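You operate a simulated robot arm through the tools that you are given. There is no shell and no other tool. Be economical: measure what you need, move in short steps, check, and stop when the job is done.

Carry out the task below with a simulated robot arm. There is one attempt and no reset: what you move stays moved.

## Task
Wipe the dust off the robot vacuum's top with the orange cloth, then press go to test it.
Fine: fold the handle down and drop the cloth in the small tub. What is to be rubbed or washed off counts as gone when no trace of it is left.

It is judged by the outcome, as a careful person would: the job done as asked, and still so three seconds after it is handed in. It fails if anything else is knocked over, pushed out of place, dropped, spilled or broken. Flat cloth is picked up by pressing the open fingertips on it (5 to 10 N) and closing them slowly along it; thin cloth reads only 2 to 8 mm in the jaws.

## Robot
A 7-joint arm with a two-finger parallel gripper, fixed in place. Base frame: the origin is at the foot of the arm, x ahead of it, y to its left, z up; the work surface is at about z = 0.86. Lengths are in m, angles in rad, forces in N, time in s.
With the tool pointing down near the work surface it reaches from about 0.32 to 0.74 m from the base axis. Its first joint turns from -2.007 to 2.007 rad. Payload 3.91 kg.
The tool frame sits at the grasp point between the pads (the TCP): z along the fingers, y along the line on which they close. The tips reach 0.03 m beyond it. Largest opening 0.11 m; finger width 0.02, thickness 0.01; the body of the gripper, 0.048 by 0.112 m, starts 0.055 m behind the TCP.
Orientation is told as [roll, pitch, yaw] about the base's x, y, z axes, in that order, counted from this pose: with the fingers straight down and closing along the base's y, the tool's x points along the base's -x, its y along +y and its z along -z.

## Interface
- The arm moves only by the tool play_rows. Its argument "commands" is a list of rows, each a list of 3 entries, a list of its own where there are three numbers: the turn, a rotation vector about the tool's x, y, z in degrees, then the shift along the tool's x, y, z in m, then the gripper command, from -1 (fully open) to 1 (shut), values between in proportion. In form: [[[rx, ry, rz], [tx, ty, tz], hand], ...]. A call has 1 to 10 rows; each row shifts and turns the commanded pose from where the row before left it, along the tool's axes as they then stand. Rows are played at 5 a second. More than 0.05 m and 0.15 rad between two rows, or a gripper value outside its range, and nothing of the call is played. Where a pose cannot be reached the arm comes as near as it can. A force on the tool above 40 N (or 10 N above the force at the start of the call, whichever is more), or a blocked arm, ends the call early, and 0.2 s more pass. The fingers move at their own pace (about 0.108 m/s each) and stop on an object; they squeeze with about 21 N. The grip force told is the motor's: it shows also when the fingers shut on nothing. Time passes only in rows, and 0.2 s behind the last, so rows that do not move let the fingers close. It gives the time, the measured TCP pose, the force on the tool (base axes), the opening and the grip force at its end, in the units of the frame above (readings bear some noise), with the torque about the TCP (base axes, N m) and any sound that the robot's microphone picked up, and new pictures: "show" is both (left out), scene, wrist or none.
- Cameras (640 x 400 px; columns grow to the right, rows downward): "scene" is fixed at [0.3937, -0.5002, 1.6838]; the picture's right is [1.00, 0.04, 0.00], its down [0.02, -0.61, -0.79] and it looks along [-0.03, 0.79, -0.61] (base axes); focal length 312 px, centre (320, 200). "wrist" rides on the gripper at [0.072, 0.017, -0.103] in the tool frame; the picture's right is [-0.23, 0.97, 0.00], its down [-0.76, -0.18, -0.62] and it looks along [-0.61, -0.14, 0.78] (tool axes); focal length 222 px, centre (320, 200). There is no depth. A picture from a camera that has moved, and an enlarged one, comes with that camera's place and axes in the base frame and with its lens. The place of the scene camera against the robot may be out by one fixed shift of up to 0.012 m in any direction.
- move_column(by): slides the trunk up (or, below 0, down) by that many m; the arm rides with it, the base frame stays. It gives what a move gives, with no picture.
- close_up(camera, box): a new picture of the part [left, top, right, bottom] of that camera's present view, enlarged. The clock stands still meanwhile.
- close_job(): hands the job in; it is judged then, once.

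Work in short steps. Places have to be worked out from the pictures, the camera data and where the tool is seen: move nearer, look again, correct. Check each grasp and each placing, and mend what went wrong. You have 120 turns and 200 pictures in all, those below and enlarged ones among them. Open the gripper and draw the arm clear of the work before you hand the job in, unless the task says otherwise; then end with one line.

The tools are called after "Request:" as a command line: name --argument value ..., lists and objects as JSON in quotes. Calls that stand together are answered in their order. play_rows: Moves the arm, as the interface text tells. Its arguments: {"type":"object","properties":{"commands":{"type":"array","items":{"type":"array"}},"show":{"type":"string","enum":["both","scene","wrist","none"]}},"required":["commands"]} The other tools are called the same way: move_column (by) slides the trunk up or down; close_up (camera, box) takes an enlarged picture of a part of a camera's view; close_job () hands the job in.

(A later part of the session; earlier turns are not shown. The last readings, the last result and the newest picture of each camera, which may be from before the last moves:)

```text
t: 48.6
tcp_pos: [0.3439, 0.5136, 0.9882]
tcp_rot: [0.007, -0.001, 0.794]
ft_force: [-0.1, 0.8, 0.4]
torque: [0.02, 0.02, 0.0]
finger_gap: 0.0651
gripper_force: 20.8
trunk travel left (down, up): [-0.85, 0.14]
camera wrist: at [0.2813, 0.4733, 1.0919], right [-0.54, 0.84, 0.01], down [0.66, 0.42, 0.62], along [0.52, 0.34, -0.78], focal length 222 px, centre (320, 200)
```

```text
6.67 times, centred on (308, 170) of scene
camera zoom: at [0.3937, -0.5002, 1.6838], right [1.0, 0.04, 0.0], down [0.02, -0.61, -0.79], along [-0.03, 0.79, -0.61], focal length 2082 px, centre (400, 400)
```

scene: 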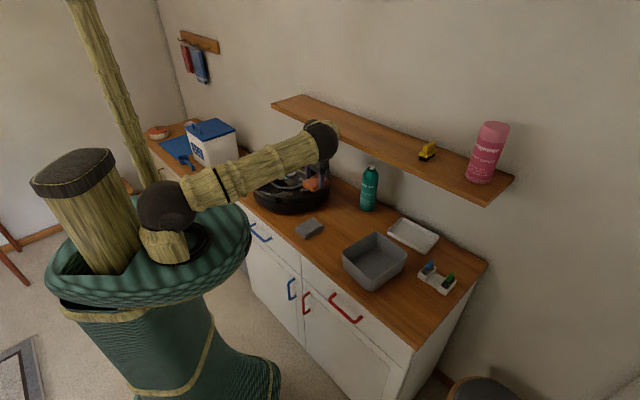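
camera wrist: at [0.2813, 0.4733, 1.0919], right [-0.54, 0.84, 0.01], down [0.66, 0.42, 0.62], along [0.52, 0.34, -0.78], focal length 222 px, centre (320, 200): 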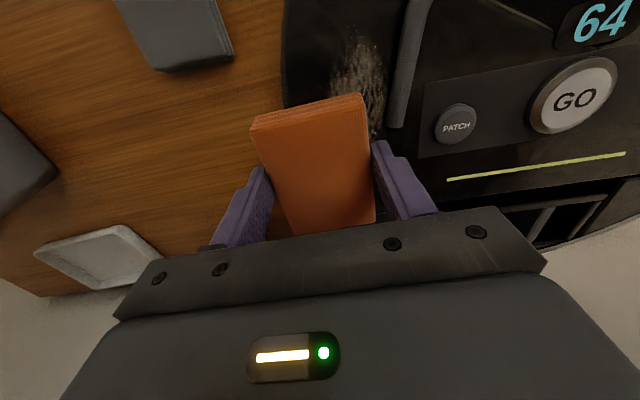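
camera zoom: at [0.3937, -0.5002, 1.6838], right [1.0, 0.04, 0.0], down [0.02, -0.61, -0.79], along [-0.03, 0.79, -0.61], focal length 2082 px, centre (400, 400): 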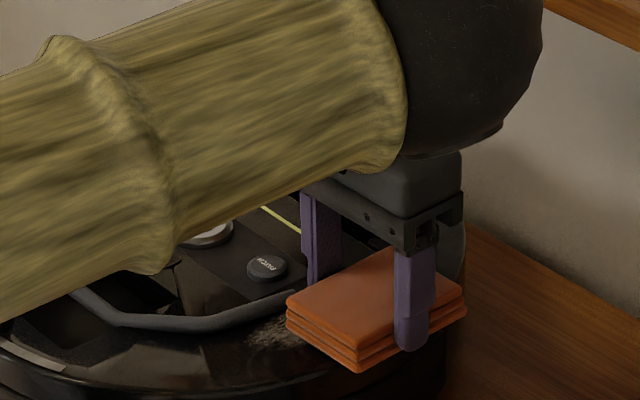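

The vacuum stayed still, but contact was lost. I lower 1.5 mm, shift 7 mm toward the leg and stroke again.

Request:
play_rows --commands '[[[0, 0, 0], [0, 0.007, 0], 1], [[0, 0, 0], [0, 0, 0.0015], 1], [[0, 0, 0], [-0.015, 0, 0], 1], [[0, 0, 0], [-0.01, 0, 0], 1], [[0, 0, 0], [0.013, 0, 0], 1], [[0, 0, 0], [0.012, 0, 0], 1], [[0, 0, 0], [-0.013, 0, 0], 1], [[0, 0, 0], [-0.012, 0, 0], 1], [[0, 0, 0], [0.025, 0, 0], 1], [[0, 0, 0], [0, 0, 0], 1]]' --show "wrist"

Request:
close_up --camera "scene" --box '[260, 140, 356, 200]'

```text
t: 50.9
tcp_pos: [0.3399, 0.519, 0.9862]
tcp_rot: [0.007, -0.002, 0.795]
ft_force: [2.2, -0.7, 3.9]
torque: [-0.11, -0.11, -0.02]
finger_gap: 0.0649
gripper_force: 21.0
trunk travel left (down, up): [-0.85, 0.14]
camera wrist: at [0.2765, 0.4786, 1.0903], right [-0.54, 0.84, 0.01], down [0.66, 0.41, 0.62], along [0.52, 0.34, -0.78], focal length 222 px, centre (320, 200)
```

wrist: 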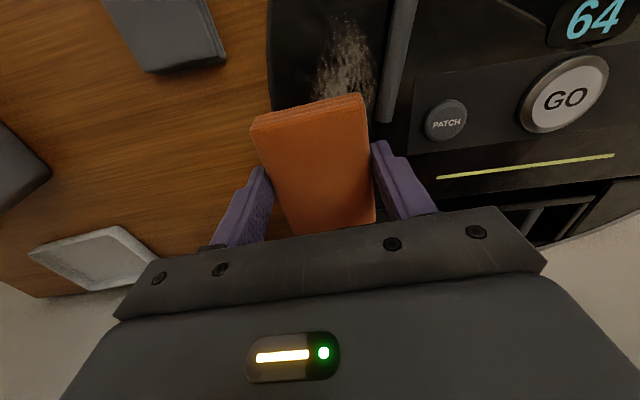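

```text
6.67 times, centred on (308, 170) of scene
camera zoom: at [0.3937, -0.5002, 1.6838], right [1.0, 0.04, 0.0], down [0.02, -0.61, -0.79], along [-0.03, 0.79, -0.61], focal length 2082 px, centre (400, 400)
```

zoom: 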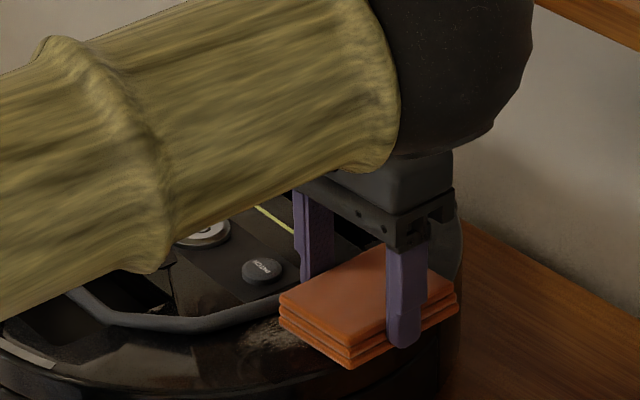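

About 4 N, with the vacuum nearly stationary. I lift and check how the dust came off.

Request:
play_rows --commands '[[[0, 0, 0], [0, 0, -0.04], 1], [[0, 0, 0], [0, 0, -0.04], 1], [[0, 0, 0], [0, -0.04, 0], 1], [[0, 0, 0], [0, -0.04, 0], 1], [[0, 0, 0], [0, 0, 0], 1]]' --show "none"

Request:
close_up --camera "wrist" --box '[360, 0, 600, 150]'

Request:
close_up --camera "scene" --box '[260, 140, 356, 200]'

```text
t: 52.0
tcp_pos: [0.3943, 0.4612, 1.0653]
tcp_rot: [0.008, -0.002, 0.795]
ft_force: [0.5, 0.3, -1.5]
torque: [0.0, 0.05, -0.01]
finger_gap: 0.0648
gripper_force: 21.0
trunk travel left (down, up): [-0.85, 0.14]
```

```text
2.67 times, centred on (480, 75) of wrist
camera zoom: at [0.333, 0.4215, 1.1689], right [-0.54, 0.84, 0.01], down [0.66, 0.42, 0.62], along [0.52, 0.34, -0.78], focal length 592 px, centre (-107, 533)
```

zoom: 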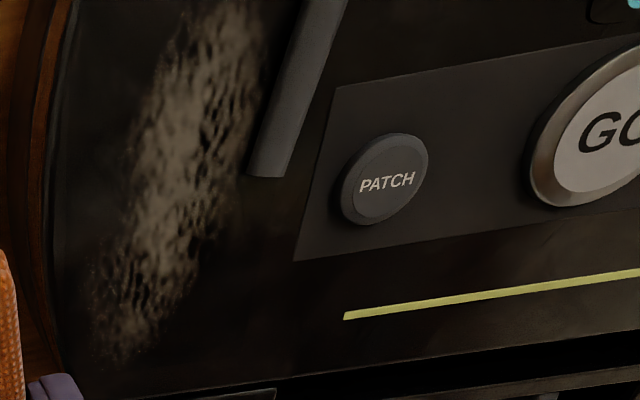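

```text
6.67 times, centred on (308, 170) of scene
camera zoom: at [0.3937, -0.5002, 1.6838], right [1.0, 0.04, 0.0], down [0.02, -0.61, -0.79], along [-0.03, 0.79, -0.61], focal length 2082 px, centre (400, 400)
```

zoom: 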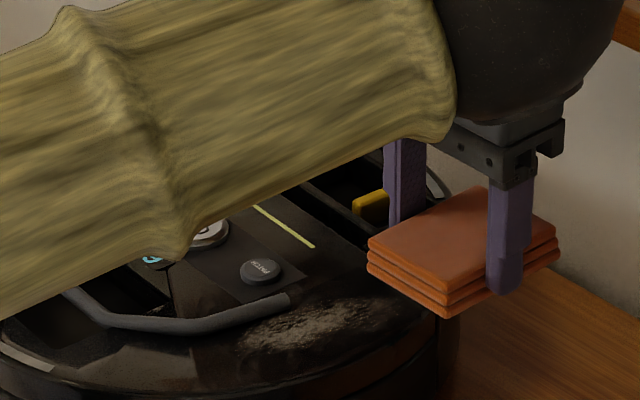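

It is fading progressively where rubbed. I go back down with slightly more force and make more strokes covering the back and middle.

Request:
play_rows --commands '[[[0, 0, 0], [0, 0.0415, 0], 1], [[0, 0, 0], [0, 0.042, 0], 1], [[0, 0, 0], [0, 0, 0.04], 1], [[0, 0, 0], [0, 0, 0.0405], 1], [[0, 0, 0], [-0.02, 0, 0], 1], [[0, 0, 0], [0.022, 0, 0], 1], [[0, 0, 0], [-0.022, 0, 0], 1], [[0, 0, 0], [0.022, 0, 0], 1], [[0, 0, 0], [-0.022, 0, 0], 1], [[0, 0, 0], [0.022, 0, 0], 1]]' --show "none"

Request:
play_rows --commands '[[[0, 0, 0], [-0.02, 0, 0], 1], [[0, 0, 0], [0.022, 0, 0], 1], [[0, 0, 0], [-0.022, 0, 0], 1], [[0, 0, 0], [0.022, 0, 0], 1], [[0, 0, 0], [-0.022, 0, 0], 1], [[0, 0, 0], [0.022, 0, 0], 1], [[0, 0, 0], [0, 0, 0], 1]]' --show "wrist"

Request:
close_up --camera "scene" --box '[260, 140, 356, 200]'

```text
t: 54.2
tcp_pos: [0.3318, 0.5181, 0.9848]
tcp_rot: [0.007, -0.001, 0.796]
ft_force: [0.2, -3.1, 10.2]
torque: [0.12, 0.04, 0.12]
finger_gap: 0.065
gripper_force: 21.0
trunk travel left (down, up): [-0.85, 0.14]
```

```text
t: 55.9
tcp_pos: [0.3332, 0.5182, 0.9858]
tcp_rot: [0.009, 0.001, 0.793]
ft_force: [0.4, 0.3, 1.8]
torque: [-0.04, -0.02, -0.03]
finger_gap: 0.0649
gripper_force: 20.9
trunk travel left (down, up): [-0.85, 0.14]
camera wrist: at [0.2699, 0.4783, 1.0896], right [-0.54, 0.84, 0.01], down [0.66, 0.41, 0.62], along [0.52, 0.34, -0.78], focal length 222 px, centre (320, 200)
```

wrist: 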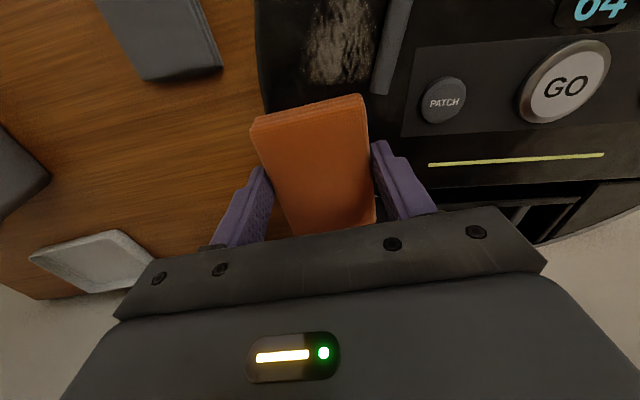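

```text
6.67 times, centred on (308, 170) of scene
camera zoom: at [0.3937, -0.5002, 1.6838], right [1.0, 0.04, 0.0], down [0.02, -0.61, -0.79], along [-0.03, 0.79, -0.61], focal length 2082 px, centre (400, 400)
```

zoom: 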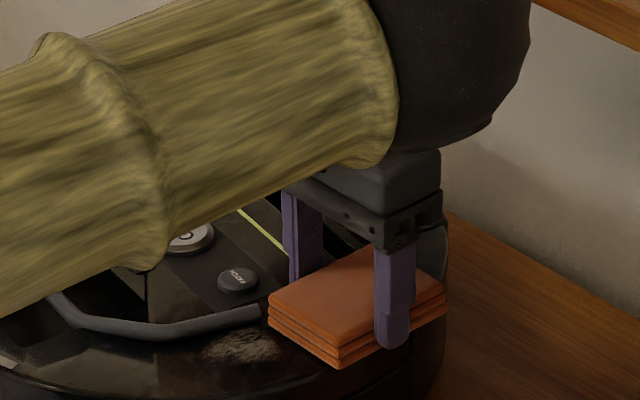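

The vacuum crept about 1.5 cm toward the robot. I press harder to drag it back toward the wall by 2 cm, then lift and look.

Request:
play_rows --commands '[[[0, 0, 0], [0, 0, 0.0025], 1], [[0, 0, 0], [-0.008, 0, 0], 1], [[0, 0, 0], [-0.008, 0, 0], 1], [[0, 0, 0], [-0.006, 0, 0], 1], [[0, 0, 0], [0, 0, 0], 1], [[0, 0, 0], [0, 0, -0.04], 1], [[0, 0, 0], [0, 0, -0.04], 1], [[0, 0, 0], [0, -0.04, 0], 1], [[0, 0, 0], [0, -0.04, 0], 1], [[0, 0, 0], [0, 0, 0], 1]]' --show "none"

Request:
close_up --camera "wrist" --box '[360, 0, 600, 150]'

Request:
close_up --camera "scene" --box '[230, 130, 430, 255]'

```text
t: 58.0
tcp_pos: [0.4065, 0.4765, 1.0611]
tcp_rot: [0.006, 0.0, 0.795]
ft_force: [0.0, 0.9, -0.1]
torque: [0.03, -0.02, -0.03]
finger_gap: 0.065
gripper_force: 20.8
trunk travel left (down, up): [-0.85, 0.14]
```

```text
2.67 times, centred on (480, 75) of wrist
camera zoom: at [0.3436, 0.4362, 1.1654], right [-0.54, 0.84, 0.01], down [0.66, 0.42, 0.62], along [0.52, 0.34, -0.78], focal length 592 px, centre (-107, 533)
```

zoom: 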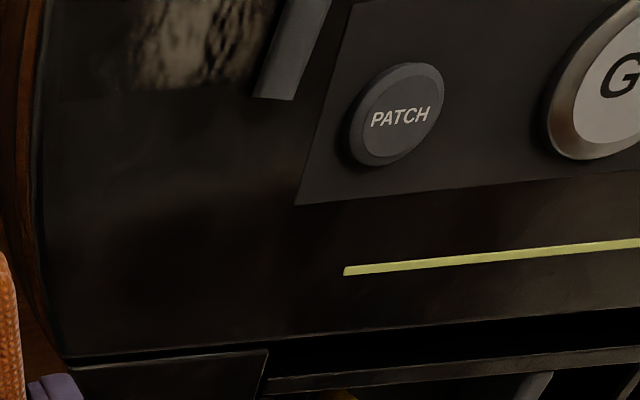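

```text
3.20 times, centred on (330, 192) of scene
camera zoom: at [0.3937, -0.5002, 1.6838], right [1.0, 0.04, 0.0], down [0.02, -0.61, -0.79], along [-0.03, 0.79, -0.61], focal length 999 px, centre (288, 224)
```

zoom: 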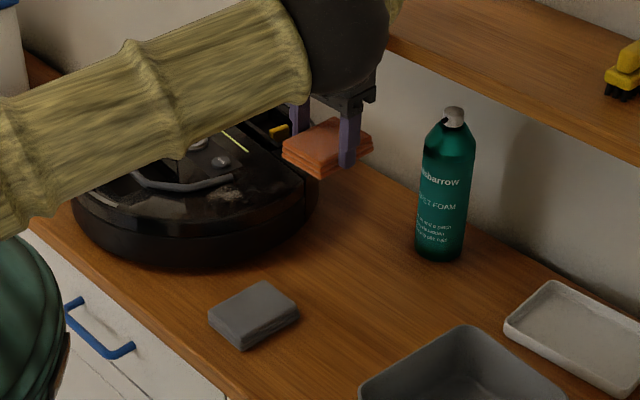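

The back half is completely clean and the vacuum is back at its original place. I move toward the robot to see the remaining front patch next to the leg.

Request:
play_rows --commands '[[[0, 0, 0], [0.04, 0, 0], 1], [[0, 0, 0], [0.03, 0, 0], 1], [[0, 0, 0], [0, 0, 0], 1]]' --show "none"

Request:
close_up --camera "wrist" --box '[360, 0, 600, 150]'

Request:
close_up --camera "scene" --box '[260, 150, 340, 200]'

```text
t: 58.9
tcp_pos: [0.3574, 0.4273, 1.0625]
tcp_rot: [0.007, 0.0, 0.795]
ft_force: [0.1, 0.2, 0.2]
torque: [0.01, -0.03, 0.03]
finger_gap: 0.0646
gripper_force: 21.0
trunk travel left (down, up): [-0.85, 0.14]
```

```text
2.67 times, centred on (480, 75) of wrist
camera zoom: at [0.2944, 0.3869, 1.1662], right [-0.53, 0.84, 0.01], down [0.66, 0.42, 0.62], along [0.52, 0.34, -0.78], focal length 592 px, centre (-107, 533)
```

zoom: 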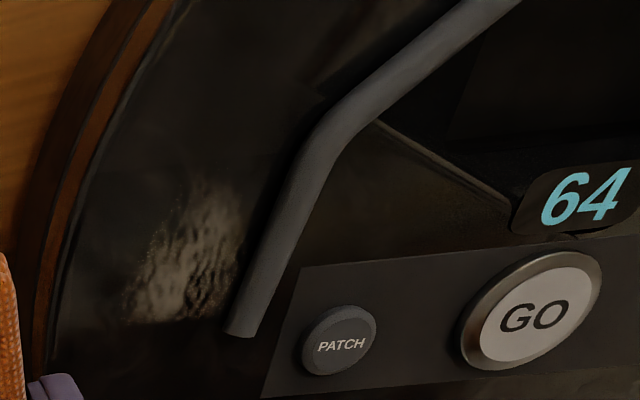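

```text
8.00 times, centred on (300, 175) of scene
camera zoom: at [0.3937, -0.5002, 1.6838], right [1.0, 0.04, 0.0], down [0.02, -0.61, -0.79], along [-0.03, 0.79, -0.61], focal length 2498 px, centre (480, 400)
```

zoom: 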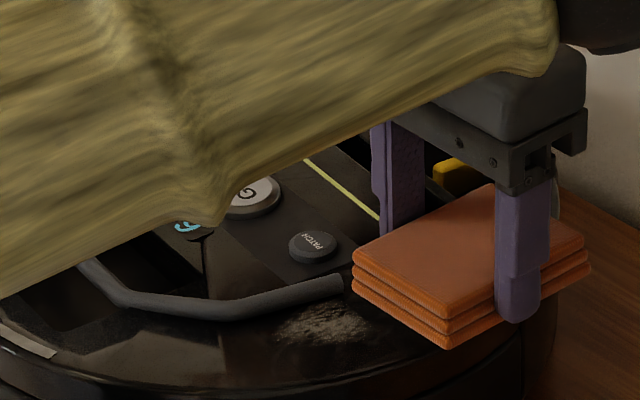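

The remaining patch lies at n≈0.53–0.575, right beside the leg. Turning the tool 90° lets the pad's free end reach up against the leg with the fingers clear of it, so I do that turn here.

Request:
play_rows --commands '[[[0, 0, 7.5], [0, 0, 0], 1], [[0, 0, 7.5], [0, 0, 0], 1], [[0, 0, 7.5], [0, 0, 0], 1], [[0, 0, 7.5], [0, 0, 0], 1], [[0, 0, 7.5], [0, 0, 0], 1], [[0, 0, 7.5], [0, 0, 0], 1]]' --show "none"

Request:
play_rows --commands '[[[0, 0, 7.5], [0, 0, 0], 1], [[0, 0, 7.5], [0, 0, 0], 1], [[0, 0, 7.5], [0, 0, 0], 1], [[0, 0, 7.5], [0, 0, 0], 1], [[0, 0, 7.5], [0, 0, 0], 1], [[0, 0, 7.5], [0, 0, 0], 1], [[0, 0, 0], [0, 0, 0], 1]]'

Request:
close_up --camera "scene" --box '[260, 150, 340, 200]'

```text
t: 60.2
tcp_pos: [0.3573, 0.4273, 1.0621]
tcp_rot: [0.006, 0.004, 0.007]
ft_force: [0.2, 0.1, 0.6]
torque: [0.01, -0.02, 0.0]
finger_gap: 0.0649
gripper_force: 21.2
trunk travel left (down, up): [-0.85, 0.14]
```

```text
t: 61.9
tcp_pos: [0.3569, 0.4274, 1.0618]
tcp_rot: [0.001, 0.006, -0.779]
ft_force: [-0.5, 0.0, -0.2]
torque: [0.02, -0.01, 0.03]
finger_gap: 0.0649
gripper_force: 20.8
trunk travel left (down, up): [-0.85, 0.14]
camera wrist: at [0.3175, 0.4898, 1.1668], right [0.85, 0.53, 0.0], down [0.42, -0.66, 0.62], along [0.33, -0.52, -0.79], focal length 222 px, centre (320, 200)
```

scene: 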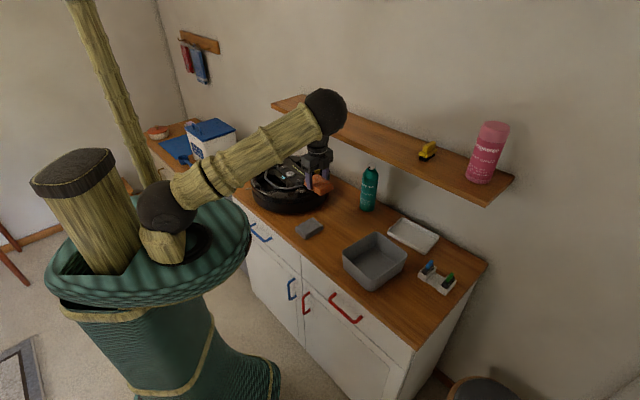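
wrist: 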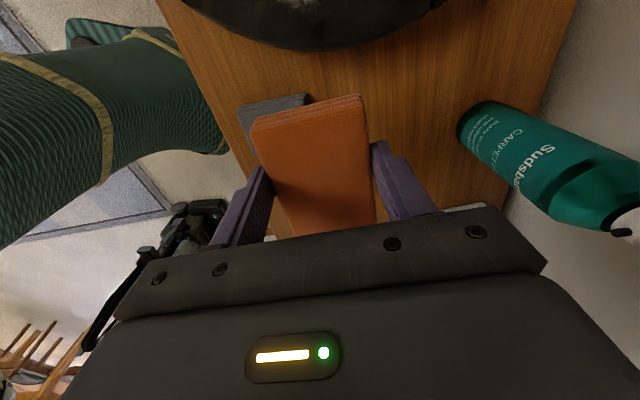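

```text
8.00 times, centred on (300, 175) of scene
camera zoom: at [0.3937, -0.5002, 1.6838], right [1.0, 0.04, 0.0], down [0.02, -0.61, -0.79], along [-0.03, 0.79, -0.61], focal length 2498 px, centre (480, 400)
```

zoom: 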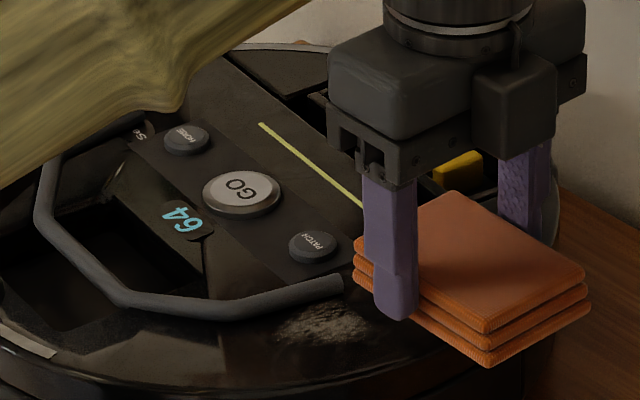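

The pad's free end points at the leg and reaches about 4 cm past the TCP. I move over the patch and lower to just above the surface, short of the leg.

Request:
play_rows --commands '[[[0, 0, 0], [0.03, 0, 0], 1], [[0, 0, 0], [0.03, 0, 0], 1], [[0, 0, 0], [0, 0, 0.035], 1], [[0, 0, 0], [0, 0, 0.035], 1], [[0, 0, 0], [0, 0, 0.003], 1], [[0, 0, 0], [0, 0, 0], 1]]' --show "wrist"

Request:
close_up --camera "scene" --box '[260, 150, 340, 200]'

```text
t: 63.2
tcp_pos: [0.3141, 0.4704, 0.9881]
tcp_rot: [-0.001, 0.006, -0.776]
ft_force: [0.2, 0.4, -0.9]
torque: [0.02, 0.0, -0.06]
finger_gap: 0.0651
gripper_force: 21.0
trunk travel left (down, up): [-0.85, 0.14]
camera wrist: at [0.2742, 0.5318, 1.0938], right [0.84, 0.54, 0.0], down [0.42, -0.66, 0.62], along [0.33, -0.52, -0.79], focal length 222 px, centre (320, 200)
```

wrist: 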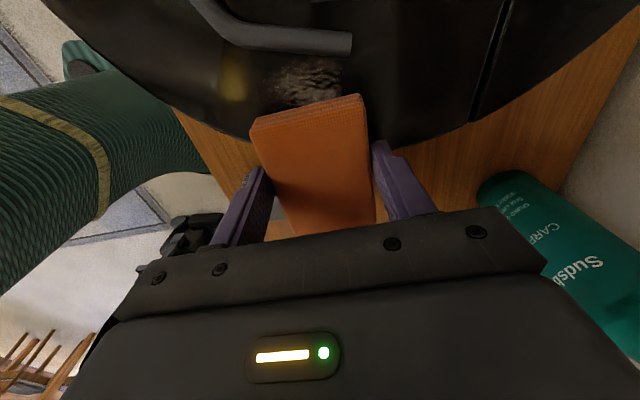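

```text
8.00 times, centred on (300, 175) of scene
camera zoom: at [0.3937, -0.5002, 1.6838], right [1.0, 0.04, 0.0], down [0.02, -0.61, -0.79], along [-0.03, 0.79, -0.61], focal length 2498 px, centre (480, 400)
```

zoom: 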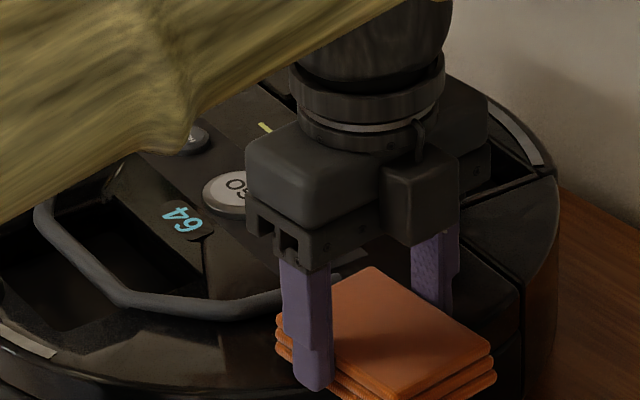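

The patch lies right between the pad edge and the leg. I lower gently to contact.

Request:
play_rows --commands '[[[0, 0, 0], [0.006, 0, 0.0015], 1], [[0, 0, 0], [0, 0, 0.001], 1], [[0, 0, 0], [0, 0, 0], 1]]' --show "none"

```text
t: 64.0
tcp_pos: [0.3089, 0.474, 0.9872]
tcp_rot: [0.001, 0.007, -0.777]
ft_force: [-0.1, 0.2, -0.4]
torque: [0.01, 0.01, -0.01]
finger_gap: 0.065
gripper_force: 20.7
trunk travel left (down, up): [-0.85, 0.14]
```

Request:
play_rows --commands '[[[0, 0, 0], [0, 0, 0.0015], 1], [[0, 0, 0], [0, 0, 0.001], 1], [[0, 0, 0], [0, 0, 0], 1]]' --show "none"

```text
t: 64.8
tcp_pos: [0.309, 0.473, 0.9854]
tcp_rot: [0.002, 0.007, -0.777]
ft_force: [0.6, -0.1, 10.4]
torque: [0.08, -0.32, -0.06]
finger_gap: 0.0648
gripper_force: 20.8
trunk travel left (down, up): [-0.85, 0.14]
```

Contact at 10 N is on the far side of the pad, so I tilt it about 2° to bring the leg-side end down, then rub toward the leg.

Request:
play_rows --commands '[[[-1, -2, 0], [0, 0, -0.0012], 1], [[0, 0, 0], [0.005, 0, 0], 1], [[0, 0, 0], [0.004, 0, 0], 1], [[0, 0, 0], [0, 0, 0], 1]]' --show "wrist"

Request:
close_up --camera "wrist" --box '[220, 0, 460, 150]'

```text
t: 65.8
tcp_pos: [0.3035, 0.48, 0.9869]
tcp_rot: [0.02, -0.027, -0.777]
ft_force: [2.3, -1.3, 8.3]
torque: [-0.04, 0.38, 0.09]
finger_gap: 0.0647
gripper_force: 21.1
trunk travel left (down, up): [-0.85, 0.14]
camera wrist: at [0.2597, 0.5433, 1.0886], right [0.84, 0.54, 0.02], down [0.4, -0.66, 0.64], along [0.36, -0.53, -0.77], focal length 222 px, centre (320, 200)
```

wrist: 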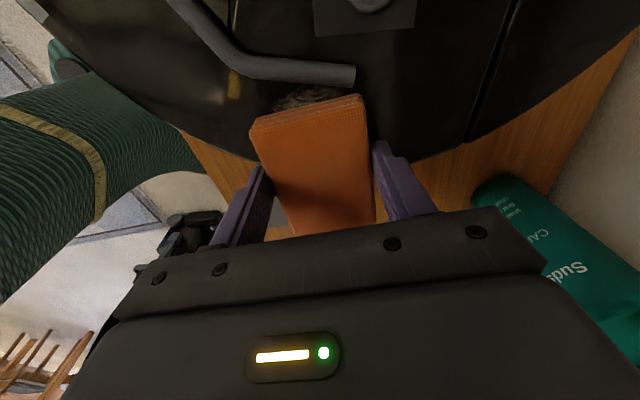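

```text
2.67 times, centred on (340, 75) of wrist
camera zoom: at [0.2597, 0.5433, 1.0886], right [0.84, 0.54, 0.02], down [0.4, -0.66, 0.64], along [0.36, -0.53, -0.77], focal length 592 px, centre (267, 533)
```

zoom: 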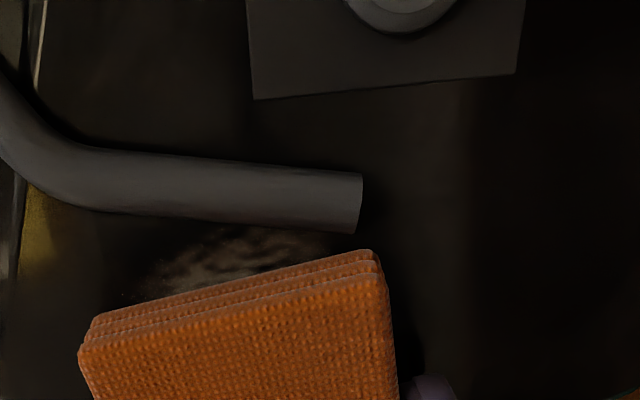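

The pad edge is skewed about 15° to the leg. I lift slightly, turn 12° to align, then press and stroke along and toward the leg.

Request:
play_rows --commands '[[[0, 0, 0], [-0.008, 0, -0.003], 1], [[0, 0, 7], [0, 0, 0], 1], [[0, 0, 7], [0, 0, 0], 1], [[0, 0, 0], [0, -0.003, 0.0025], 1], [[0, 0, 0], [0.006, 0, 0], 1], [[0, 0, 0], [0.006, 0, 0], 1], [[0, 0, 0], [0, 0, 0], 1]]' --show "none"

Request:
close_up --camera "wrist" --box '[220, 0, 460, 150]'

Request:
close_up --camera "scene" --box '[230, 130, 430, 255]'

```text
t: 67.5
tcp_pos: [0.2997, 0.4845, 0.9871]
tcp_rot: [0.024, -0.021, -1.022]
ft_force: [1.6, -0.2, 4.1]
torque: [0.03, 0.19, 0.0]
finger_gap: 0.0651
gripper_force: 21.0
trunk travel left (down, up): [-0.85, 0.14]
```

```text
2.67 times, centred on (340, 75) of wrist
camera zoom: at [0.2729, 0.5547, 1.0892], right [0.95, 0.31, 0.03], down [0.23, -0.74, 0.64], along [0.22, -0.6, -0.77], focal length 592 px, centre (267, 533)
```

zoom: 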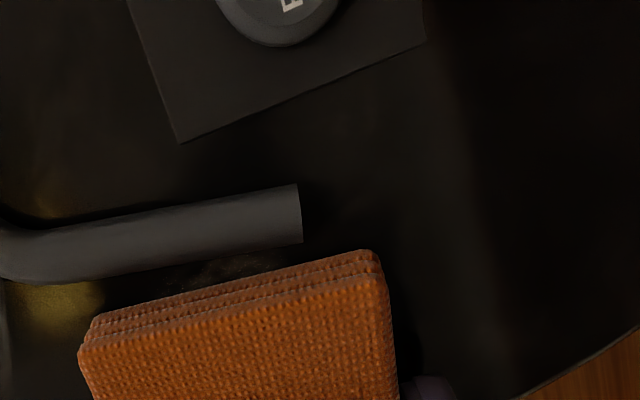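

```text
3.20 times, centred on (330, 192) of scene
camera zoom: at [0.3937, -0.5002, 1.6838], right [1.0, 0.04, 0.0], down [0.02, -0.61, -0.79], along [-0.03, 0.79, -0.61], focal length 999 px, centre (288, 224)
```

zoom: 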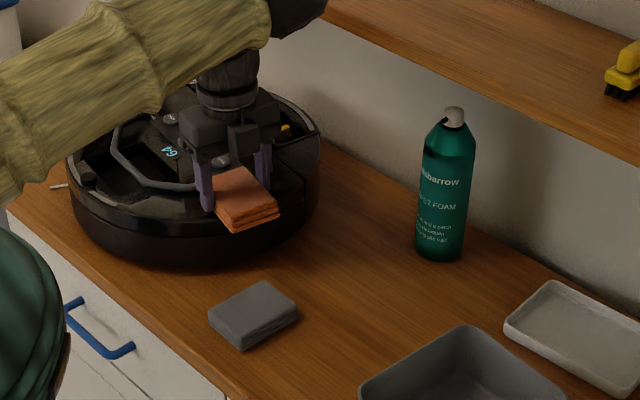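

The pad is aligned and near the leg at 4 N. I rub with short strokes along and toward the leg.

Request:
play_rows --commands '[[[0, 0, 0], [0.003, 0.008, 0], 1], [[0, 0, 0], [0, -0.014, 0], 1], [[0, 0, 0], [0, 0.014, 0], 1], [[0, 0, 0], [-0.012, -0.007, 0], 1], [[0, 0, 0], [0.012, 0, 0], 1], [[0, 0, 0], [-0.014, -0.004, 0], 1], [[0, 0, 0], [0.015, 0, 0], 1], [[0, 0, 0], [-0.014, 0.006, 0], 1], [[0, 0, 0], [0.014, 0, 0], 1], [[0, 0, 0], [0, 0, 0], 1]]' --show "none"

Request:
play_rows --commands '[[[0, 0, 0], [-0.02, 0, 0], 1], [[0, 0, 0], [-0.02, 0, -0.02], 1], [[0, 0, 0], [-0.03, 0, -0.03], 1], [[0, 0, 0], [0, 0, 0], 1]]' --show "none"

Request:
close_up --camera "wrist" --box '[220, 0, 460, 150]'

Request:
close_up --camera "scene" --box '[250, 142, 346, 202]'

```text
t: 69.7
tcp_pos: [0.3013, 0.4874, 0.987]
tcp_rot: [0.024, -0.022, -1.02]
ft_force: [2.1, -4.0, 1.3]
torque: [-0.09, 0.06, -0.03]
finger_gap: 0.0653
gripper_force: 21.2
trunk travel left (down, up): [-0.85, 0.14]
```

```text
t: 70.7
tcp_pos: [0.3346, 0.4303, 1.0365]
tcp_rot: [0.022, -0.022, -1.021]
ft_force: [0.3, 0.2, -0.3]
torque: [-0.01, -0.03, -0.03]
finger_gap: 0.0648
gripper_force: 21.2
trunk travel left (down, up): [-0.85, 0.14]
```

```text
2.67 times, centred on (340, 75) of wrist
camera zoom: at [0.3082, 0.5013, 1.1399], right [0.95, 0.32, 0.03], down [0.23, -0.74, 0.64], along [0.22, -0.6, -0.77], focal length 592 px, centre (267, 533)
```

zoom: 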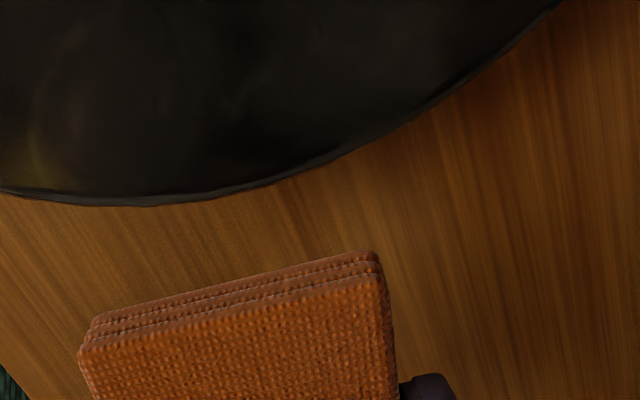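

```text
6.67 times, centred on (298, 172) of scene
camera zoom: at [0.3937, -0.5002, 1.6838], right [1.0, 0.04, 0.0], down [0.02, -0.61, -0.79], along [-0.03, 0.79, -0.61], focal length 2082 px, centre (467, 387)
```

zoom: 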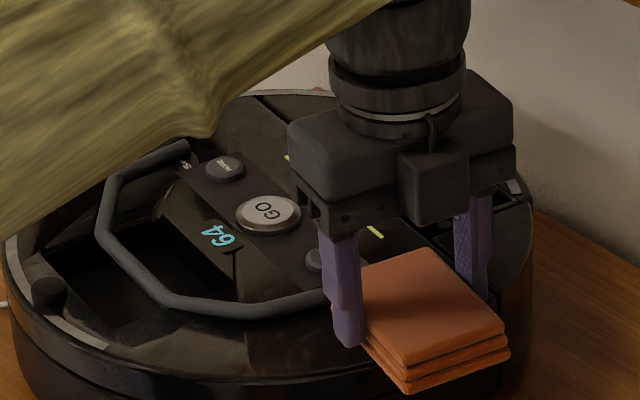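

I move away to view the wiped area without obstruction.

Request:
play_rows --commands '[[[0, 0, 0], [-0.03, 0, -0.035], 1], [[0, 0, 0], [-0.045, 0, 0], 1], [[0, 0, 0], [-0.045, 0, 0], 1], [[0, 0, 0], [0, 0, 0], 1]]' --show "none"

Request:
close_up --camera "scene" --box '[250, 142, 346, 202]'

Request:
close_up --camera "scene" --box '[280, 160, 328, 190]'

```text
t: 71.7
tcp_pos: [0.3953, 0.3272, 1.0776]
tcp_rot: [0.026, -0.022, -1.018]
ft_force: [-0.3, -0.1, -1.2]
torque: [-0.02, -0.03, 0.02]
finger_gap: 0.0651
gripper_force: 21.0
trunk travel left (down, up): [-0.85, 0.14]
```

```text
6.67 times, centred on (298, 172) of scene
camera zoom: at [0.3937, -0.5002, 1.6838], right [1.0, 0.04, 0.0], down [0.02, -0.61, -0.79], along [-0.03, 0.79, -0.61], focal length 2082 px, centre (467, 387)
```

zoom: 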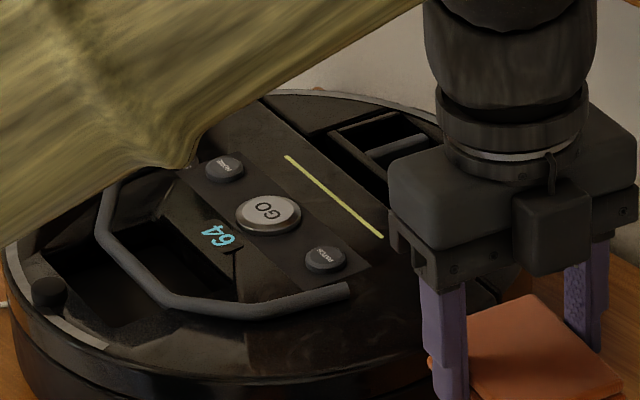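

```text
13.33 times, centred on (304, 175) of scene
camera zoom: at [0.3937, -0.5002, 1.6838], right [1.0, 0.04, 0.0], down [0.02, -0.61, -0.79], along [-0.03, 0.79, -0.61], focal length 4164 px, centre (533, 533)
```

zoom: 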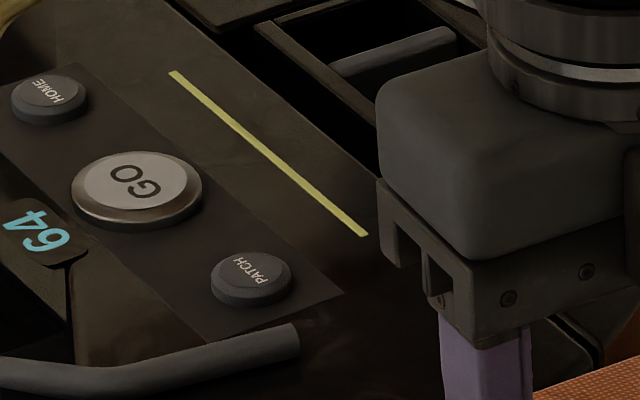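

From the scene side no dust shows. I bring the wrist camera over the spot for a view from above.

Request:
play_rows --commands '[[[0, 0, 0], [0.045, 0, 0], 1], [[0, 0, 0], [0.045, 0, 0], 1], [[0, 0, 0], [0.045, 0, 0], 1], [[0, 0, 0], [0.045, 0, 0], 1], [[0, 0, 0], [0, 0, 0], 1]]' --show "none"

Request:
close_up --camera "wrist" --box '[220, 0, 460, 150]'

```text
t: 72.8
tcp_pos: [0.3048, 0.4797, 1.0723]
tcp_rot: [0.025, -0.022, -1.025]
ft_force: [-0.5, 0.4, -0.4]
torque: [-0.03, 0.0, -0.02]
finger_gap: 0.0652
gripper_force: 21.5
trunk travel left (down, up): [-0.85, 0.14]
```

```text
2.67 times, centred on (340, 75) of wrist
camera zoom: at [0.2772, 0.5508, 1.1754], right [0.95, 0.31, 0.03], down [0.23, -0.74, 0.64], along [0.22, -0.6, -0.77], focal length 592 px, centre (267, 533)
```

zoom: 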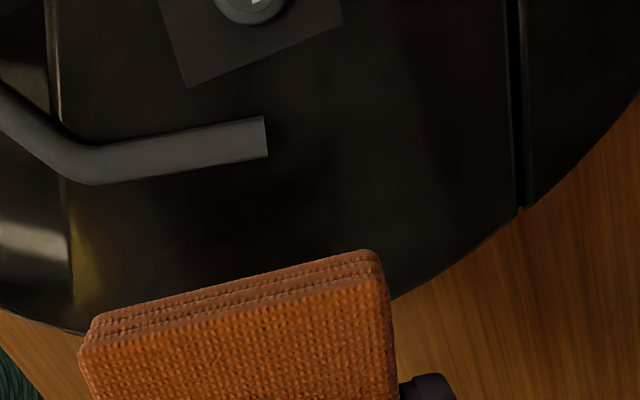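

No trace of dust is left. I now carry the cloth to the grey tub at about (0.544, 0.196).

Request:
play_rows --commands '[[[0, 0, 0], [0, 0, -0.03], 1], [[0, 0, 0], [-0.0408, 0.0063, 0], 1], [[0, 0, 0], [-0.0408, 0.0063, 0], 1], [[0, 0, 0], [-0.0408, 0.0063, 0], 1], [[0, 0, 0], [-0.0408, 0.0063, 0], 1], [[0, 0, 0], [-0.0408, 0.0063, 0], 1], [[0, 0, 0], [-0.0408, 0.0063, 0], 1], [[0, 0, 0], [-0.0408, 0.0063, 0], 1], [[0, 0, 0], [-0.0408, 0.0063, 0], 1], [[0, 0, 0], [-0.0408, 0.0063, 0], 1]]'

Request:
close_up --camera "scene" --box '[230, 130, 430, 255]'

Request:
close_up --camera "scene" --box '[310, 200, 438, 280]'

```text
t: 75.0
tcp_pos: [0.542, 0.1949, 1.1095]
tcp_rot: [0.024, -0.021, -1.021]
ft_force: [-1.0, 0.2, -1.1]
torque: [0.02, 0.01, -0.02]
finger_gap: 0.065
gripper_force: 21.0
trunk travel left (down, up): [-0.85, 0.14]
camera wrist: at [0.5149, 0.2669, 1.2136], right [0.95, 0.32, 0.03], down [0.23, -0.74, 0.63], along [0.22, -0.6, -0.77], focal length 222 px, centre (320, 200)
```

scene: 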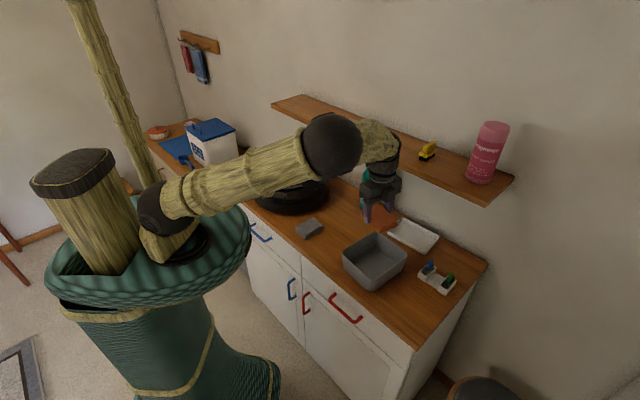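
wrist: 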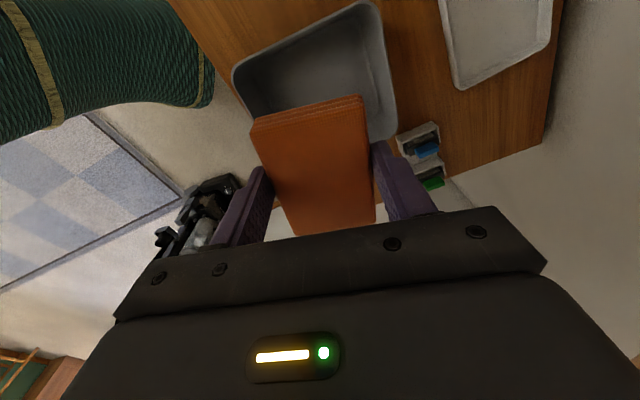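

```text
3.20 times, centred on (330, 192) of scene
camera zoom: at [0.3937, -0.5002, 1.6838], right [1.0, 0.04, 0.0], down [0.02, -0.61, -0.79], along [-0.03, 0.79, -0.61], focal length 999 px, centre (288, 224)
```

zoom: 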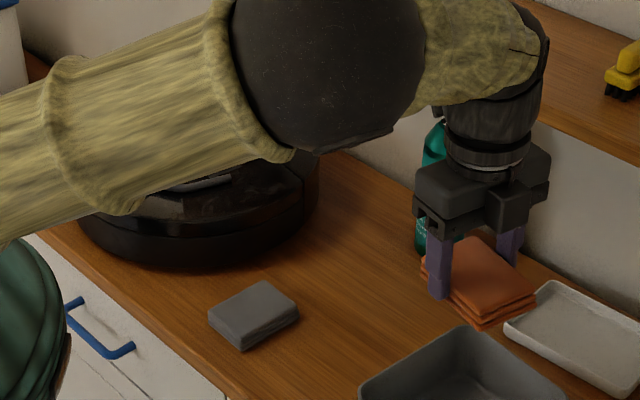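

```text
5.00 times, centred on (374, 240) of scene
camera zoom: at [0.3937, -0.5002, 1.6838], right [1.0, 0.04, 0.0], down [0.02, -0.61, -0.79], along [-0.03, 0.79, -0.61], focal length 1561 px, centre (50, 0)
```

zoom: 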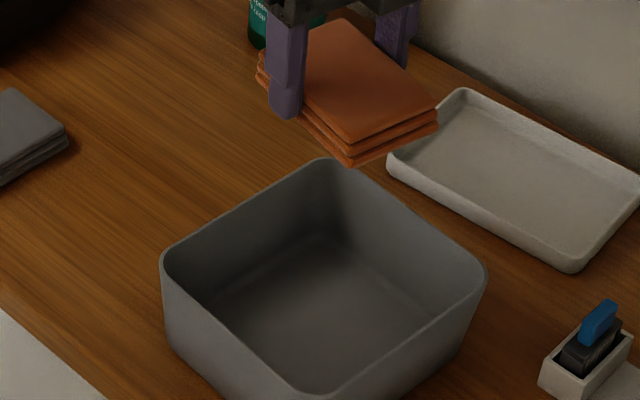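

The tub's rim is about 15 cm square, centred at (0.549, 0.19), directly below. I align the tool to its sides and lower the cloth inside.

Request:
play_rows --commands '[[[0, 0, 0], [-0.008, 0.0034, 0], 1], [[0, 0, -6.8], [0, 0, 0], 1], [[0, 0, -6.8], [0, 0, 0], 1], [[0, 0, 0], [0, 0, 0.04], 1], [[0, 0, 0], [0, 0, 0.04], 1], [[0, 0, 0], [0, 0, 0.04], 1], [[0, 0, 0], [0, 0, 0], 1]]'

Request:
close_up --camera "scene" --box '[310, 190, 438, 270]'

```text
t: 76.7
tcp_pos: [0.5522, 0.1917, 0.9913]
tcp_rot: [0.019, -0.029, -0.783]
ft_force: [1.1, -0.3, -0.1]
torque: [-0.02, 0.0, 0.01]
finger_gap: 0.0651
gripper_force: 21.1
trunk travel left (down, up): [-0.85, 0.14]
camera wrist: at [0.5092, 0.2549, 1.0933], right [0.85, 0.53, 0.02], down [0.39, -0.66, 0.64], along [0.36, -0.53, -0.77], focal length 222 px, centre (320, 200)
```

scene: 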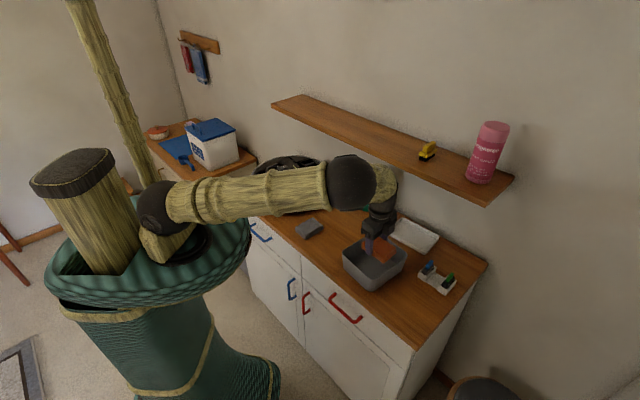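
wrist: 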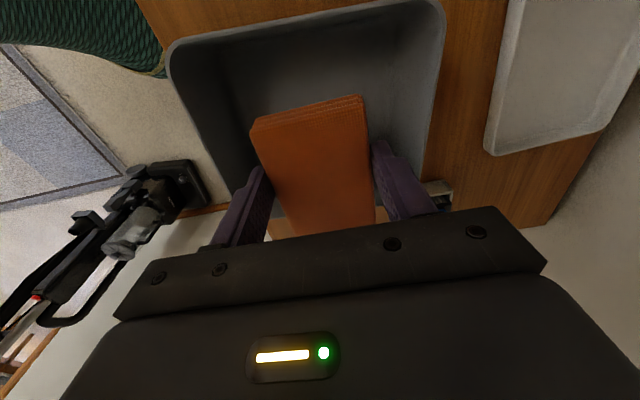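

```text
5.00 times, centred on (374, 230) of scene
camera zoom: at [0.3937, -0.5002, 1.6838], right [1.0, 0.04, 0.0], down [0.02, -0.61, -0.79], along [-0.03, 0.79, -0.61], focal length 1561 px, centre (50, 50)
```

zoom: 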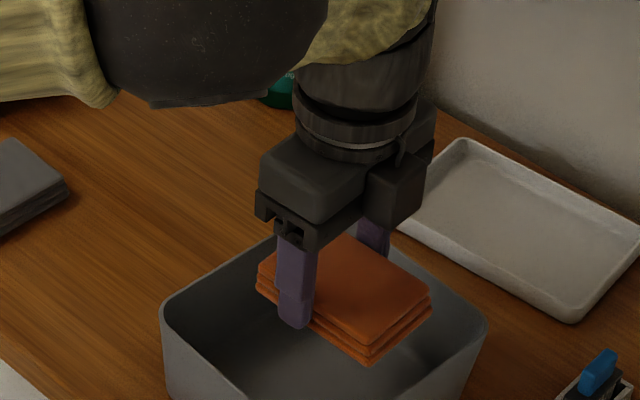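

The cloth is centred over the tub. I lower it inside to just above the floor and open modestly.

Request:
play_rows --commands '[[[0, 0, 0], [-0.003, 0, 0.03], 1], [[0, 0, 0], [0, 0, 0.03], 1], [[0, 0, 0], [0, 0, 0.012], 1], [[0, 0, 0], [0, 0, 0], 1], [[0, 0, 0], [0, 0, 0], -0.45], [[0, 0, 0], [0, 0, 0], -0.45], [[0, 0, 0], [0, 0, 0], -0.45]]'

Request:
close_up --camera "scene" --box '[310, 190, 438, 270]'

```text
t: 78.2
tcp_pos: [0.5578, 0.1889, 0.9184]
tcp_rot: [0.018, -0.03, -0.782]
ft_force: [0.3, 0.3, -0.7]
torque: [-0.01, 0.02, -0.03]
finger_gap: 0.0796
gripper_force: 0.1
trunk travel left (down, up): [-0.85, 0.14]
camera wrist: at [0.5141, 0.2523, 1.0218], right [0.85, 0.53, 0.02], down [0.39, -0.66, 0.64], along [0.36, -0.53, -0.77], focal length 222 px, centre (320, 200)
```

scene: 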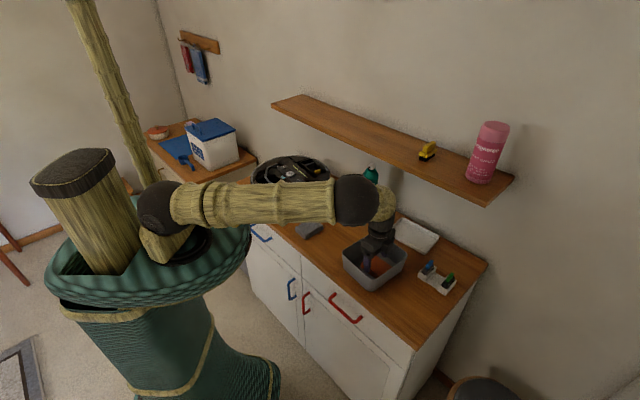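
wrist: 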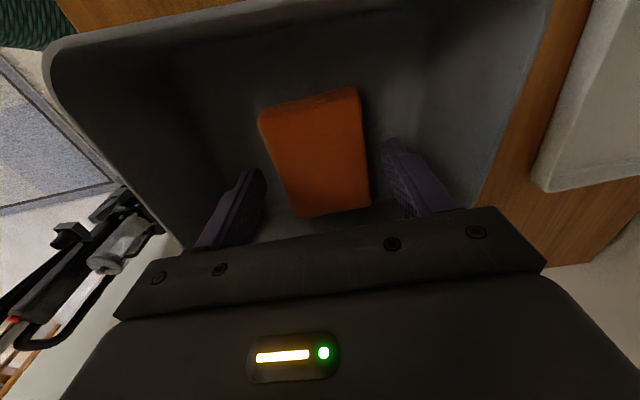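

```text
5.00 times, centred on (374, 230) of scene
camera zoom: at [0.3937, -0.5002, 1.6838], right [1.0, 0.04, 0.0], down [0.02, -0.61, -0.79], along [-0.03, 0.79, -0.61], focal length 1561 px, centre (50, 50)
```

zoom: 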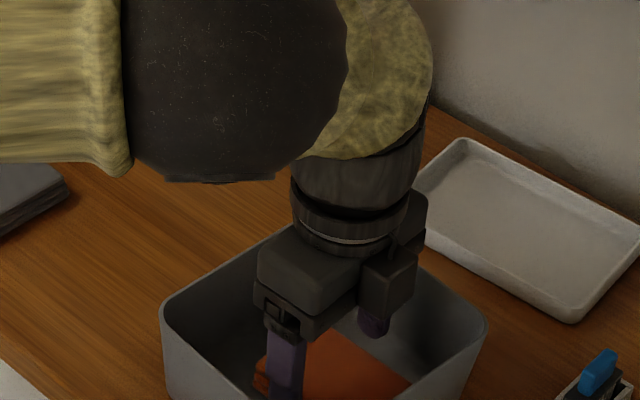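

The cloth rests in the tub. I lift straight up and undo the small tilt.

Request:
play_rows --commands '[[[0, 0, 0], [0, 0, -0.045], -0.45], [[0, 0, 0], [0, 0, -0.045], -0.45], [[0, 0, 0], [0, 0, -0.045], -0.45], [[0, 0, 0], [0, 0, -0.045], -0.45], [[1, 2, 0], [0, 0, 0], 1], [[0, 0, -8], [0, 0, 0], 1], [[0, 0, -8], [0, 0, 0], 1], [[0, 0, -8], [0, 0, 0], 1], [[0, 0, -8], [0, 0, 0], 1], [[0, 0, -8], [0, 0, 0], 1]]' --show "none"

Request:
close_up --camera "scene" --box '[310, 190, 438, 270]'

Request:
play_rows --commands '[[[0, 0, -8], [0, 0, 0], 1], [[0, 0, -8], [0, 0, 0], 1], [[0, 0, -8], [0, 0, 0], 1], [[0, 0, -8], [0, 0, 0], 1], [[0, 0, -8], [0, 0, 0], 1], [[0, 0, -8], [0, 0, 0], 1], [[0, 0, 0], [0, 0, 0], 1]]' --show "none"

```text
t: 80.5
tcp_pos: [0.5529, 0.1902, 1.0989]
tcp_rot: [0.006, 0.006, -0.085]
ft_force: [0.5, 0.3, -0.4]
torque: [-0.05, 0.0, -0.01]
finger_gap: 0.0
gripper_force: 20.6
trunk travel left (down, up): [-0.85, 0.14]
```

```text
5.00 times, centred on (374, 230) of scene
camera zoom: at [0.3937, -0.5002, 1.6838], right [1.0, 0.04, 0.0], down [0.02, -0.61, -0.79], along [-0.03, 0.79, -0.61], focal length 1561 px, centre (50, 50)
```

zoom: 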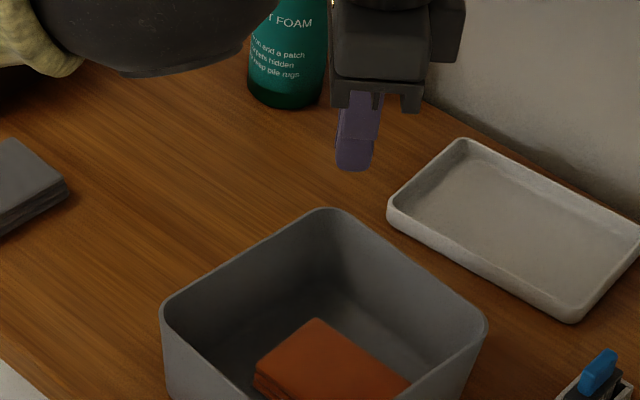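

```text
t: 82.0
tcp_pos: [0.552, 0.1905, 1.0994]
tcp_rot: [0.007, 0.001, 0.754]
ft_force: [-0.3, -0.3, 0.1]
torque: [-0.06, -0.02, 0.0]
finger_gap: 0.0002
gripper_force: 21.1
trunk travel left (down, up): [-0.85, 0.14]
```

The cloth is in the tub and the tub is undisturbed. I travel to above GO with the fingers shut.

Request:
play_rows --commands '[[[0, 0, 0], [-0.0045, 0.044, 0], 1], [[0, 0, 0], [-0.0045, 0.044, 0], 1], [[0, 0, 0], [-0.0045, 0.044, 0], 1], [[0, 0, 0], [-0.0045, 0.044, 0], 1], [[0, 0, 0], [-0.0045, 0.044, 0], 1], [[0, 0, 0], [-0.0045, 0.044, 0], 1], [[0, 0, 0], [-0.0045, 0.044, 0], 1], [[0, 0, 0], [-0.0045, 0.044, 0], 1], [[0, 0, 0], [0, 0.044, 0], 1], [[0, 0, 0], [0, 0.044, 0], 1]]' --show "none"

Request:
play_rows --commands '[[[0, 0, 0], [0, 0.044, 0], 1], [[0, 0, 0], [0, 0.044, 0], 1], [[0, 0, 0], [0, 0, 0.02], 1], [[0, 0, 0], [0, 0, 0], 1]]'

Request:
close_up --camera "wrist" --box '[160, 0, 480, 200]'

```text
t: 84.2
tcp_pos: [0.2768, 0.5376, 1.1023]
tcp_rot: [0.005, -0.001, 0.751]
ft_force: [1.1, 0.1, 0.9]
torque: [-0.04, -0.01, 0.0]
finger_gap: 0.0
gripper_force: 20.8
trunk travel left (down, up): [-0.85, 0.14]
```

```text
t: 85.2
tcp_pos: [0.2161, 0.6002, 1.0834]
tcp_rot: [0.007, 0.001, 0.753]
ft_force: [0.1, 0.1, 0.4]
torque: [-0.01, 0.02, 0.01]
finger_gap: 0.0
gripper_force: 21.3
trunk travel left (down, up): [-0.85, 0.14]
camera wrist: at [0.1518, 0.5627, 1.1876], right [-0.5, 0.87, 0.01], down [0.68, 0.39, 0.62], along [0.54, 0.32, -0.78], focal length 222 px, centre (320, 200)
```

scene: 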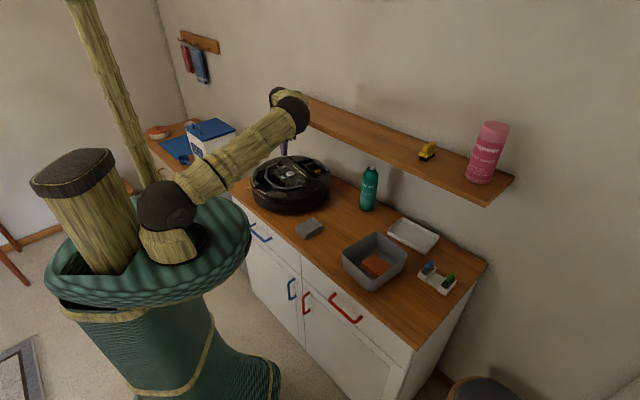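
wrist: 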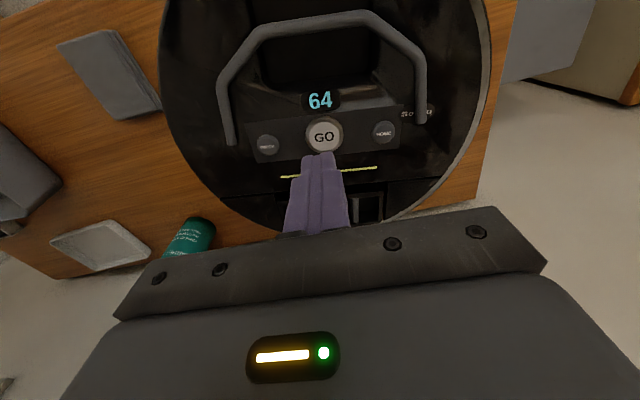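

```text
2.00 times, centred on (320, 100) of wrist
camera zoom: at [0.1518, 0.5627, 1.1876], right [-0.5, 0.87, 0.01], down [0.68, 0.39, 0.62], along [0.54, 0.32, -0.78], focal length 444 px, centre (320, 400)
```

zoom: 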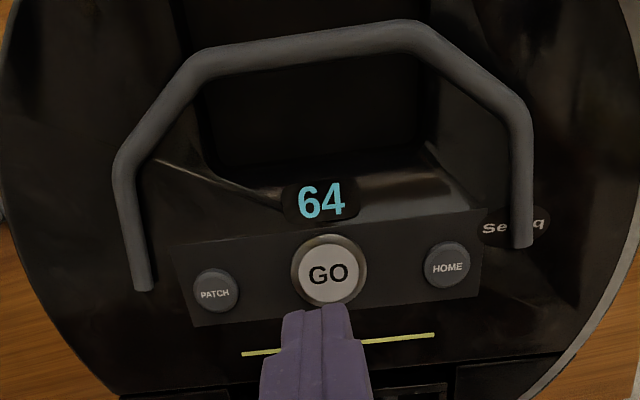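

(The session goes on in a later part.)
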